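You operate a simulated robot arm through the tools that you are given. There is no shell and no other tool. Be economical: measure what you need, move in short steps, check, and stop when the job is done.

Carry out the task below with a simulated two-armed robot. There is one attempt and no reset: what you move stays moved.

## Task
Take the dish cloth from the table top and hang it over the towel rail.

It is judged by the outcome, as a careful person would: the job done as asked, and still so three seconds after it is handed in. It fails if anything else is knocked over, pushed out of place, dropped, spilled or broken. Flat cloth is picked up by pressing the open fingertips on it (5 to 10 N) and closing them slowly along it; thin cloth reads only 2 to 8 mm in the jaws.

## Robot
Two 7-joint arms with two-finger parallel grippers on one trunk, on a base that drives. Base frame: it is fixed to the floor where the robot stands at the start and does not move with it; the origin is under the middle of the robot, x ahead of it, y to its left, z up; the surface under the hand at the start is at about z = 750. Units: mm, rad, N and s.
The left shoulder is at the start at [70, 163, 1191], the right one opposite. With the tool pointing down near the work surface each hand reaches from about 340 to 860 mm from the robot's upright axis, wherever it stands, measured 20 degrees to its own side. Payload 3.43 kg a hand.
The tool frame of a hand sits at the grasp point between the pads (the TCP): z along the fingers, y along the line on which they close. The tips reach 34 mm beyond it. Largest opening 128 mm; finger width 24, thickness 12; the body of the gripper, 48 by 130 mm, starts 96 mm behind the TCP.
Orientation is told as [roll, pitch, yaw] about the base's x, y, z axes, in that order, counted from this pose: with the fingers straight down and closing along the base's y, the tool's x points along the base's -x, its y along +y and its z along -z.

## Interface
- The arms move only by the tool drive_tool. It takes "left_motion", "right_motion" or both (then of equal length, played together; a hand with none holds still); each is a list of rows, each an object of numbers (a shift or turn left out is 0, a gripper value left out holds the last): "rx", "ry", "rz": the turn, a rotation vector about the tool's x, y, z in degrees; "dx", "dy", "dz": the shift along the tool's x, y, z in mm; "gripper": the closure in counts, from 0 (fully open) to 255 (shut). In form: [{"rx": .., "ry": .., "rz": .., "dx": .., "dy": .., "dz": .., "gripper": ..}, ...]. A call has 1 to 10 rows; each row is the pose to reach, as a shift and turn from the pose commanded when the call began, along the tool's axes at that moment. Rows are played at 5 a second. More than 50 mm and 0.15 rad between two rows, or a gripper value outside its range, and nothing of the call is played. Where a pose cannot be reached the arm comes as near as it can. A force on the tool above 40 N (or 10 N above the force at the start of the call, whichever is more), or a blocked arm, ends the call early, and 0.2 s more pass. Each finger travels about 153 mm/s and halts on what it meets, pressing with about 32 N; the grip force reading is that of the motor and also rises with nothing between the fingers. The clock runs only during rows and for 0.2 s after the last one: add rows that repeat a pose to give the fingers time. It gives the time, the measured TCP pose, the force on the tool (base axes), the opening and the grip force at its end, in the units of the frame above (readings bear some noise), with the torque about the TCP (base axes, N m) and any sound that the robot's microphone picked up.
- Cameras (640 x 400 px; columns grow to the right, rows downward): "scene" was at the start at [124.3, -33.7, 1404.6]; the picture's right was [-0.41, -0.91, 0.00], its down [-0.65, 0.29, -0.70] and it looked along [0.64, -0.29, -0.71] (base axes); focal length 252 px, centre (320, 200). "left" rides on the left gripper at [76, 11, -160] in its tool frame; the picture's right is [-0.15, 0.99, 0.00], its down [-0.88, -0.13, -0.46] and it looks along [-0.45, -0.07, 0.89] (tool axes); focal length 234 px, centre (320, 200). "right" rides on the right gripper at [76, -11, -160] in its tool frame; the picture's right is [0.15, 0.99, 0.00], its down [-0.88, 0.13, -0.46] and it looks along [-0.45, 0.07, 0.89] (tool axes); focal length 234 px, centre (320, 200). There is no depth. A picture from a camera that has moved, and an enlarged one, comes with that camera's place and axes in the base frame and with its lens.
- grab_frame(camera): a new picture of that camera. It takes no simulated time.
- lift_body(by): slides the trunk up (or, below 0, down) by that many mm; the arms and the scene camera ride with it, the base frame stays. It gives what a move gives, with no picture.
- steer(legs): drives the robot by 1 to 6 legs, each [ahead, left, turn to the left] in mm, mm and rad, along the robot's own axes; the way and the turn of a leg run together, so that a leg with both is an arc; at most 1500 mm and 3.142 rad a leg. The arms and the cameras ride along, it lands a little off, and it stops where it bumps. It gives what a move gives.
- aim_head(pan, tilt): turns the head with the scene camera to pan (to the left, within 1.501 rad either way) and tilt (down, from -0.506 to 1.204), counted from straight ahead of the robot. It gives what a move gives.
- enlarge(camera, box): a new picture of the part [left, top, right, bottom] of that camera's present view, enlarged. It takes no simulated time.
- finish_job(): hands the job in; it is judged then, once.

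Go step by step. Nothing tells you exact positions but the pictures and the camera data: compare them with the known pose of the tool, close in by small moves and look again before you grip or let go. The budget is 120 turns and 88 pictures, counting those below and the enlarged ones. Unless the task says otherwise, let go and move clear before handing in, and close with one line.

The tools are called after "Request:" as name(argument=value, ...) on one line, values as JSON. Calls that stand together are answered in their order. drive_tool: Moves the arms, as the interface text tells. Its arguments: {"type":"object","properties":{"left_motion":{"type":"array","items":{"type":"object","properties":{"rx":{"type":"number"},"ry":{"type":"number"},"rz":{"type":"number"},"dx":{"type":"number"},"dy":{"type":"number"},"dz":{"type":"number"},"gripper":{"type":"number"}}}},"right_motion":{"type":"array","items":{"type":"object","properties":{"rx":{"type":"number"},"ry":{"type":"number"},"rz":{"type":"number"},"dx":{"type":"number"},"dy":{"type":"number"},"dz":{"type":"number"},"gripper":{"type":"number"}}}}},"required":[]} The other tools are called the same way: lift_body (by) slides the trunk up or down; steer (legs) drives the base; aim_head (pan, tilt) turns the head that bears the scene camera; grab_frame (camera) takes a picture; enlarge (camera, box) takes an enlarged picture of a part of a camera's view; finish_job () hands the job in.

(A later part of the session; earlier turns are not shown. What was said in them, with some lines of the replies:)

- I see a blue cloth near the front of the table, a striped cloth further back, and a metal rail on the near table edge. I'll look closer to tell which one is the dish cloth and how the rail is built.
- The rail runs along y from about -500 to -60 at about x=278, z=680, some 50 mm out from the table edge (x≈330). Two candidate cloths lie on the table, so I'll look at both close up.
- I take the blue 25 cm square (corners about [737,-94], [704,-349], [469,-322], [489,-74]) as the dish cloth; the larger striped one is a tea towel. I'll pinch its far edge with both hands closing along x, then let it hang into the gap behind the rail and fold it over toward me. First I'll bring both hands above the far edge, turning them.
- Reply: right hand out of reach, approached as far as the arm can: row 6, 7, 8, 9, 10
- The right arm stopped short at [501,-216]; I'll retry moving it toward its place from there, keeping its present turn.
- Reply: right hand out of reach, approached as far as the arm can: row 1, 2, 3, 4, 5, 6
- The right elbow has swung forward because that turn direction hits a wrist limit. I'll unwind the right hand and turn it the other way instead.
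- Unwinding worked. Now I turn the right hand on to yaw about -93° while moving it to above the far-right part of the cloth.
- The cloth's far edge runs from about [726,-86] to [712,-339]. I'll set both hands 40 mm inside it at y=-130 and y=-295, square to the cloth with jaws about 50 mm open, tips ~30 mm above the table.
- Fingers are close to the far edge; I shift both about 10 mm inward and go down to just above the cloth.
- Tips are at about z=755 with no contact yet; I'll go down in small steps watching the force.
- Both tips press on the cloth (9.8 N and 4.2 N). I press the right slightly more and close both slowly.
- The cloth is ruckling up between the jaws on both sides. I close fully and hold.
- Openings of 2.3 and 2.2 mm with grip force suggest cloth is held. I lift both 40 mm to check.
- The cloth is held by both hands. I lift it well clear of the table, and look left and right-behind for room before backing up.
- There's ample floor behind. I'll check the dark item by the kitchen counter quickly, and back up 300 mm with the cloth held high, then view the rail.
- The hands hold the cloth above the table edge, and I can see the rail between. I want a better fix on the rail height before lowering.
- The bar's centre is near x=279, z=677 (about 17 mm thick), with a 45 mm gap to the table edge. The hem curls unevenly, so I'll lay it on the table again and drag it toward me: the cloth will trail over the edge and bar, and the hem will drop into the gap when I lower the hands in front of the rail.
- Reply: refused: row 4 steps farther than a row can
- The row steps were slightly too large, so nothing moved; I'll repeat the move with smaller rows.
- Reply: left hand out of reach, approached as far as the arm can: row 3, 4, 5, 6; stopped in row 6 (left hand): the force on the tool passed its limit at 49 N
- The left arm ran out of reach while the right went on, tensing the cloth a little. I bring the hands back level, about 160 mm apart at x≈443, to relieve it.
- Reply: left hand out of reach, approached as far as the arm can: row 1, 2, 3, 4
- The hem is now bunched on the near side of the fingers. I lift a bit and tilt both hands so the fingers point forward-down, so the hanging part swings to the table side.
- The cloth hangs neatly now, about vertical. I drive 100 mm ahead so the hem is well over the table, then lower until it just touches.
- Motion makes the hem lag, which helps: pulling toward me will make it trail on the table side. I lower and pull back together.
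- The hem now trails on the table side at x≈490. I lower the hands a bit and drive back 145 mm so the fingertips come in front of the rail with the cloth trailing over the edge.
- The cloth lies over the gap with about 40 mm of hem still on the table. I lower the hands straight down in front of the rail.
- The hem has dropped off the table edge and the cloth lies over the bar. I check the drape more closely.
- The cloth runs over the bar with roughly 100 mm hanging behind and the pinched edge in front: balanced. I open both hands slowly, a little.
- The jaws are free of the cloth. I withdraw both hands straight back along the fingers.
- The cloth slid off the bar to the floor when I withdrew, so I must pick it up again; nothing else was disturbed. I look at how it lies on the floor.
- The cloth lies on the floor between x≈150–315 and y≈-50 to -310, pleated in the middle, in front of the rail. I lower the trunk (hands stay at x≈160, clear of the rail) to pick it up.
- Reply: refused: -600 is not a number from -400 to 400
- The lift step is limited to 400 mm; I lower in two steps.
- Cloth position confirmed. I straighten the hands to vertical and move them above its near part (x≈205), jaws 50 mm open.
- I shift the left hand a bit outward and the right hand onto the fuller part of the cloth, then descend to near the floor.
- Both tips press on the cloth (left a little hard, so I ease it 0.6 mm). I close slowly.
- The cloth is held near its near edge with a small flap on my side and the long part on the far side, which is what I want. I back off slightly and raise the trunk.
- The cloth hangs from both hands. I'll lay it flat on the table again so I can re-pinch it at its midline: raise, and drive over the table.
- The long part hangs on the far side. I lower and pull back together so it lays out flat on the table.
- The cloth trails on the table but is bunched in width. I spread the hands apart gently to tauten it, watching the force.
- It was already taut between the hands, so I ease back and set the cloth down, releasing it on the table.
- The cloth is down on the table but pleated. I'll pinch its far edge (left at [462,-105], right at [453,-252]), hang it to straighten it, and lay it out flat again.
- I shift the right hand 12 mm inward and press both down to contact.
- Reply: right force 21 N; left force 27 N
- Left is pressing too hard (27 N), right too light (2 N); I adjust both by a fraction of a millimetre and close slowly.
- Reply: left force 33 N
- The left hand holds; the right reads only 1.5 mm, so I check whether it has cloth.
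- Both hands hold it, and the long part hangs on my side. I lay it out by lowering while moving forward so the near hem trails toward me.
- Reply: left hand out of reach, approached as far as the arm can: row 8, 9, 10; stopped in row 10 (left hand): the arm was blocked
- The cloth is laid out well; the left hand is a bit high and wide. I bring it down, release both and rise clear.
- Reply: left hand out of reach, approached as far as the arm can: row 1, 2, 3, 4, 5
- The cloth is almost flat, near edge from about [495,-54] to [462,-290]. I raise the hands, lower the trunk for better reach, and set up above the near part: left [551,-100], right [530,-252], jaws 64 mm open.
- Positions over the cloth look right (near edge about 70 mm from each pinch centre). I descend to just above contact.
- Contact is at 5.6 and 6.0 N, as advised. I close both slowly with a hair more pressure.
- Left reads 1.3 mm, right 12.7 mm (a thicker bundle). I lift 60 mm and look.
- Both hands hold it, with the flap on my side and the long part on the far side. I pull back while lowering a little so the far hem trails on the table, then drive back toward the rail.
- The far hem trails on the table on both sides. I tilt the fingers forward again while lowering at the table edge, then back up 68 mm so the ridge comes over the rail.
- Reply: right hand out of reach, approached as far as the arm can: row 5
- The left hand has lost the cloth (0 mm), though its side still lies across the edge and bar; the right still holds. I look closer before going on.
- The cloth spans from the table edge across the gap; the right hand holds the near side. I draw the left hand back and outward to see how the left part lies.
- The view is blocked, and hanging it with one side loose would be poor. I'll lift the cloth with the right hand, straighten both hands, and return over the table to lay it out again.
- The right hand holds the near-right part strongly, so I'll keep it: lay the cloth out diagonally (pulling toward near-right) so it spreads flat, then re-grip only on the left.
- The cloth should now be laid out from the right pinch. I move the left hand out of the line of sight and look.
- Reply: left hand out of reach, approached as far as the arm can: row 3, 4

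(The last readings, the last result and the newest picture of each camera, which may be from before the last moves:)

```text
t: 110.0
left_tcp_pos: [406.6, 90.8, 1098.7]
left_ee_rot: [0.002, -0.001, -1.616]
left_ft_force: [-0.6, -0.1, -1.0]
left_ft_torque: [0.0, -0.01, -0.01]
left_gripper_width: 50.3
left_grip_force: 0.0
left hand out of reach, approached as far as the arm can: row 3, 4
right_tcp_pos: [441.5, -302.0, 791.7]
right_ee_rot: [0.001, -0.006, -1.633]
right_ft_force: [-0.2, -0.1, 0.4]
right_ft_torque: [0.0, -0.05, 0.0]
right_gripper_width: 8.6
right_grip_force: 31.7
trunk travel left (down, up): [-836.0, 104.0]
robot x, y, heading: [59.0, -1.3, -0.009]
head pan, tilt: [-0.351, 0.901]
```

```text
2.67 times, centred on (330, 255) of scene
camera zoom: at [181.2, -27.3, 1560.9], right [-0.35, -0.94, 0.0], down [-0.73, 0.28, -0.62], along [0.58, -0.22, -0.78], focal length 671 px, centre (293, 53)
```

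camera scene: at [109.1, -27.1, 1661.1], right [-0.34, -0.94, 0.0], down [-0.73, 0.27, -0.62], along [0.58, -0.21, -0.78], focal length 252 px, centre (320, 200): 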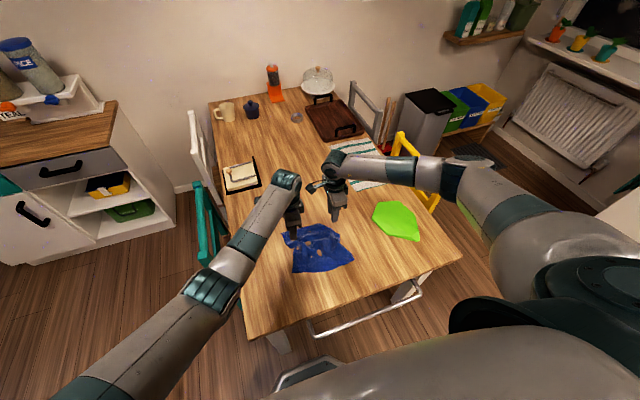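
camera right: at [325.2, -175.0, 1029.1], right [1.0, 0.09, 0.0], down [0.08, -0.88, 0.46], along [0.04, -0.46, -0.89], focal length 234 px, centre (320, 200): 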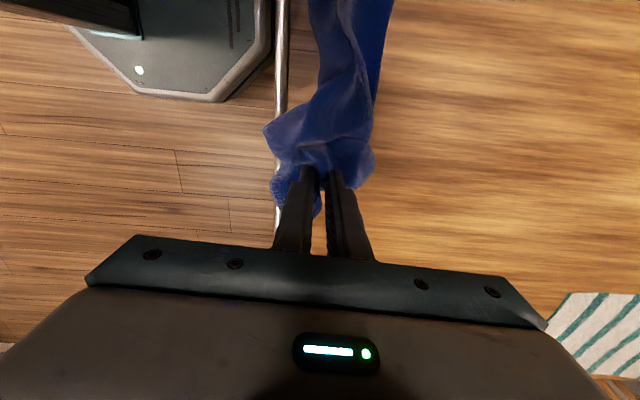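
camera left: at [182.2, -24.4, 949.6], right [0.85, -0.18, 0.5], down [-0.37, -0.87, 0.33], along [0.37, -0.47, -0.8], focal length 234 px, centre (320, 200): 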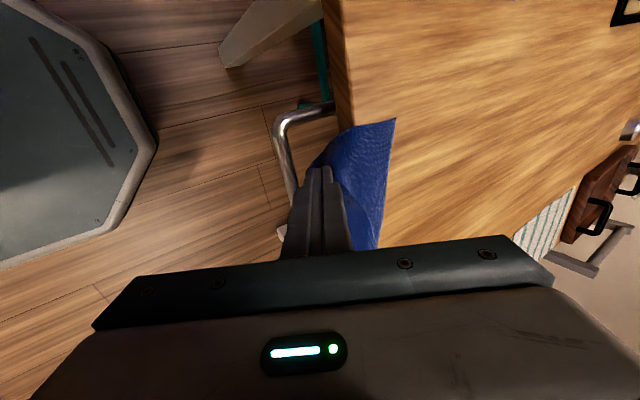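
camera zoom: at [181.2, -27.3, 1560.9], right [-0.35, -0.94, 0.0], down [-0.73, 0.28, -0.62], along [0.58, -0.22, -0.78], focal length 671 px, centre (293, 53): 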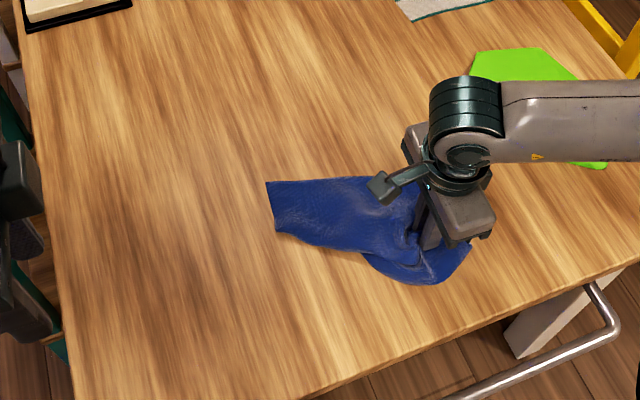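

The cloth is gathered at the right hand, trailing as a strip. Since that grip is strong, I'll hang it with the right hand alone: lift it, lay the tail forward along x, then bring it back over the rail. First I lift it and move forward.

Request:
drive_tool(right_motion=[{"dz": -40}, {"dz": -80}, {"dz": -120, "dy": 20, "dx": 3}, {"dz": -155, "dy": 48, "dx": 7}, {"dz": -188, "dy": 76, "dx": 10}, {"dz": -220, "dy": 104, "dx": 14}, {"dz": -248, "dy": 132, "dx": 18}, {"dz": -270, "dy": 158, "dx": 22}, {"dz": -270, "dy": 158, "dx": 22}, {"dz": -270, "dy": 158, "dx": 22}])

Request:
drive_tool(right_motion=[{"dz": 25}, {"dz": 50, "dy": -15, "dx": -1}, {"dz": 75, "dy": -40, "dx": -2}, {"dz": 100, "dy": -66, "dx": -4}, {"dz": 125, "dy": -94, "dx": -6}, {"dz": 150, "dy": -122, "dx": -7}, {"dz": 175, "dy": -150, "dx": -9}, {"dz": 200, "dy": -175, "dx": -11}, {"dz": 210, "dy": -185, "dx": -11}])

```text
t: 112.2
left_tcp_pos: [408.6, 89.7, 1097.8]
left_ee_rot: [0.002, -0.001, -1.613]
left_ft_force: [-0.1, -0.3, 0.1]
left_ft_torque: [0.0, 0.02, 0.0]
left_gripper_width: 50.2
left_grip_force: 0.1
right_tcp_pos: [599.2, -289.6, 1065.5]
right_ee_rot: [0.001, -0.007, -1.632]
right_ft_force: [0.0, 0.3, 0.0]
right_ft_torque: [0.01, 0.02, 0.05]
right_gripper_width: 8.3
right_grip_force: 31.7
trunk travel left (down, up): [-836.0, 104.0]
robot x, y, heading: [62.5, 0.1, -0.01]
head pan, tilt: [-0.351, 0.901]
```

```text
t: 114.2
left_tcp_pos: [407.3, 91.6, 1097.4]
left_ee_rot: [0.002, 0.002, -1.615]
left_ft_force: [-0.1, -0.8, -0.3]
left_ft_torque: [0.0, -0.02, -0.02]
left_gripper_width: 50.7
left_grip_force: 0.0
right_tcp_pos: [414.5, -287.5, 853.1]
right_ee_rot: [0.002, -0.006, -1.633]
right_ft_force: [-0.7, 0.1, -0.8]
right_ft_torque: [-0.01, 0.0, 0.01]
right_gripper_width: 8.3
right_grip_force: 31.9
trunk travel left (down, up): [-836.0, 104.0]
robot x, y, heading: [63.0, -0.8, -0.008]
head pan, tilt: [-0.351, 0.901]
```

The tail now trails forward. I drive back so the pinch comes in front of the rail, then lower the trunk.

Request:
steer(legs=[[-187, 0, 0]])

Request:
lift_body(by=-130)

Request:
grab_frame(camera="right")

```text
t: 115.7
left_tcp_pos: [225.2, 90.5, 1096.6]
left_ee_rot: [0.0, 0.0, -1.617]
left_ft_force: [-0.2, 0.5, 0.3]
left_ft_torque: [0.02, -0.02, -0.03]
left_gripper_width: 50.0
left_grip_force: 0.0
right_tcp_pos: [231.6, -286.4, 854.1]
right_ee_rot: [0.0, -0.005, -1.636]
right_ft_force: [0.3, 0.5, 0.5]
right_ft_torque: [-0.01, -0.02, 0.02]
right_gripper_width: 8.4
right_grip_force: 31.3
trunk travel left (down, up): [-836.0, 104.0]
robot x, y, heading: [-119.3, -0.8, -0.01]
head pan, tilt: [-0.351, 0.901]
```

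```text
t: 117.3
left_tcp_pos: [223.6, 92.4, 967.1]
left_ee_rot: [0.002, -0.001, -1.619]
left_ft_force: [-0.1, 0.5, -0.4]
left_ft_torque: [-0.01, -0.03, 0.01]
left_gripper_width: 49.8
left_grip_force: 0.1
right_tcp_pos: [229.6, -286.5, 723.0]
right_ee_rot: [0.001, -0.004, -1.634]
right_ft_force: [-0.5, 0.0, -0.6]
right_ft_torque: [-0.03, -0.04, 0.01]
right_gripper_width: 8.0
right_grip_force: 31.4
trunk travel left (down, up): [-706.0, 234.0]
robot x, y, heading: [-118.5, 2.1, -0.012]
head pan, tilt: [-0.351, 0.901]
```

```text
2 pictures are left
camera right: at [223.7, -210.0, 883.6], right [1.0, 0.08, 0.0], down [0.07, -0.88, 0.46], along [0.04, -0.46, -0.89], focal length 234 px, centre (320, 200)
```

right: 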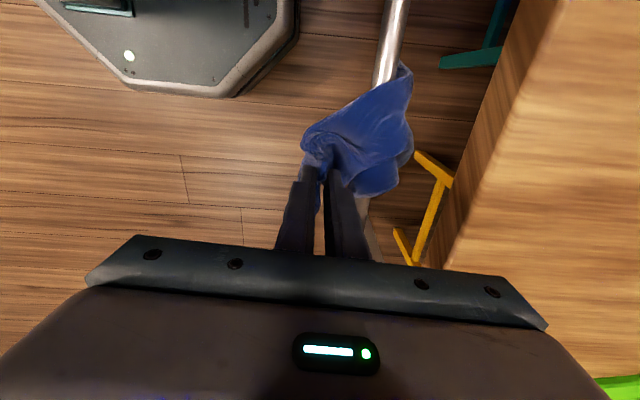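

The cloth lies over the bar with its tail hanging behind it, and the bunch in front. I lower 20 mm more for balance, then open gradually while easing the hand toward me, keeping off the bar.

Request:
lift_body(by=-20)

Request:
drive_tool(right_motion=[{"gripper": 240}, {"gripper": 228}, {"dy": -2, "gripper": 216}, {"dy": -4, "gripper": 204}, {"dy": -7, "gripper": 192}, {"dy": -10, "gripper": 180}, {"dy": -12, "gripper": 168}, {"dy": -14, "gripper": 158}, {"dy": -14, "gripper": 158}, {"dy": -14, "gripper": 158}])

Request:
grab_frame(camera="right")

```text
t: 118.0
left_tcp_pos: [224.5, 92.0, 948.6]
left_ee_rot: [0.002, 0.0, -1.617]
left_ft_force: [0.2, 0.1, -0.4]
left_ft_torque: [-0.03, -0.03, -0.04]
left_gripper_width: 50.2
left_grip_force: 0.2
right_tcp_pos: [231.2, -286.1, 703.7]
right_ee_rot: [0.003, -0.006, -1.635]
right_ft_force: [-0.6, -0.4, 0.6]
right_ft_torque: [0.0, -0.02, 0.03]
right_gripper_width: 8.0
right_grip_force: 31.9
trunk travel left (down, up): [-686.0, 254.0]
robot x, y, heading: [-123.3, 1.4, -0.008]
head pan, tilt: [-0.351, 0.901]
```

```text
t: 120.2
left_tcp_pos: [222.8, 91.0, 948.2]
left_ee_rot: [0.002, 0.0, -1.619]
left_ft_force: [-0.8, 0.4, 0.1]
left_ft_torque: [0.05, 0.02, 0.03]
left_gripper_width: 50.4
left_grip_force: 0.0
right_tcp_pos: [216.1, -285.1, 703.0]
right_ee_rot: [0.002, -0.005, -1.635]
right_ft_force: [-0.2, -0.6, -0.3]
right_ft_torque: [-0.01, -0.01, -0.02]
right_gripper_width: 48.5
right_grip_force: 0.1
trunk travel left (down, up): [-686.0, 254.0]
robot x, y, heading: [-123.6, -1.0, -0.009]
head pan, tilt: [-0.351, 0.901]
```

```text
1 pictures are left
camera right: at [209.7, -209.0, 863.0], right [1.0, 0.08, 0.0], down [0.07, -0.88, 0.46], along [0.04, -0.46, -0.89], focal length 234 px, centre (320, 200)
```

right: 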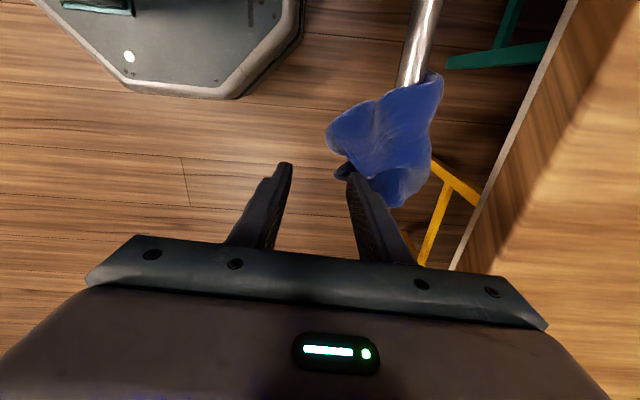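

The cloth stays on the bar with the jaws open. I withdraw the right hand slowly upward and slightly toward me, then well clear, and check with the last picture.

Request:
drive_tool(right_motion=[{"dz": -8, "dy": -1}, {"dz": -16, "dy": -3}, {"dz": -26, "dy": -5}, {"dz": -38, "dy": -9}, {"dz": -52, "dy": -14}, {"dz": -70, "dy": -22}, {"dz": -95, "dy": -35}, {"dz": -120, "dy": -50}, {"dz": -145, "dy": -65}])

Request:
drive_tool(right_motion=[{}, {}, {}, {}, {}, {}, {}])

Request:
grab_frame(camera="right")

```text
t: 122.2
left_tcp_pos: [223.2, 91.4, 948.7]
left_ee_rot: [0.001, -0.001, -1.619]
left_ft_force: [0.3, 0.4, 0.0]
left_ft_torque: [0.0, 0.02, 0.02]
left_gripper_width: 50.4
left_grip_force: 0.1
right_tcp_pos: [210.8, -288.6, 816.5]
right_ee_rot: [0.002, -0.006, -1.637]
right_ft_force: [-0.6, 0.3, -0.5]
right_ft_torque: [-0.01, -0.01, 0.01]
right_gripper_width: 48.7
right_grip_force: 0.1
right hand out of reach, approached as far as the arm can: row 7, 8, 9
trunk travel left (down, up): [-686.0, 254.0]
robot x, y, heading: [-125.1, 3.0, -0.011]
head pan, tilt: [-0.351, 0.901]
```

```text
t: 123.8
left_tcp_pos: [223.4, 91.0, 948.3]
left_ee_rot: [0.002, 0.0, -1.618]
left_ft_force: [-0.6, 0.3, 0.5]
left_ft_torque: [0.02, -0.03, -0.01]
left_gripper_width: 50.0
left_grip_force: 0.1
right_tcp_pos: [211.2, -289.9, 815.4]
right_ee_rot: [0.001, -0.006, -1.637]
right_ft_force: [-0.7, -0.1, 0.0]
right_ft_torque: [0.02, 0.01, 0.01]
right_gripper_width: 48.7
right_grip_force: 0.0
trunk travel left (down, up): [-686.0, 254.0]
robot x, y, heading: [-122.5, 2.7, -0.012]
head pan, tilt: [-0.351, 0.901]
```

```text
0 pictures are left
camera right: at [204.6, -212.6, 975.0], right [1.0, 0.08, 0.0], down [0.07, -0.88, 0.46], along [0.04, -0.46, -0.89], focal length 234 px, centre (320, 200)
```

right: 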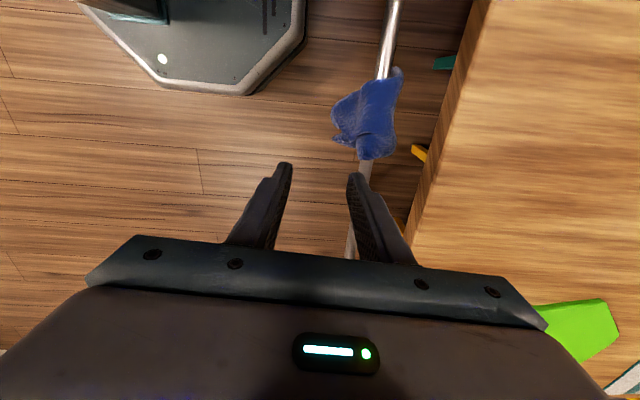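

The cloth hangs over the bar on both sides and has stayed put since release. I raise the hands further clear and hand in.

Request:
lift_body(by=120)

Request:
finish_job()

```text
t: 125.3
left_tcp_pos: [224.3, 90.9, 1067.7]
left_ee_rot: [0.001, 0.001, -1.618]
left_ft_force: [0.5, 0.2, 0.3]
left_ft_torque: [0.0, -0.01, 0.0]
left_gripper_width: 50.3
left_grip_force: 0.0
right_tcp_pos: [210.4, -289.2, 936.3]
right_ee_rot: [0.001, -0.005, -1.636]
right_ft_force: [0.1, 0.8, 0.1]
right_ft_torque: [0.01, 0.03, -0.01]
right_gripper_width: 48.7
right_grip_force: 0.1
trunk travel left (down, up): [-806.0, 134.0]
robot x, y, heading: [-124.7, 0.7, -0.013]
head pan, tilt: [-0.351, 0.901]
```

```text
The job is handed in.
```

The blue dish cloth is hanging over the towel rail, bunched rather than spread flat, and was still in place in my last picture before hand-in; it slid to the floor once on the way. I took the blue square, not the striped cloth, to be the dish cloth. Nothing else looked disturbed, and both hands are clear.
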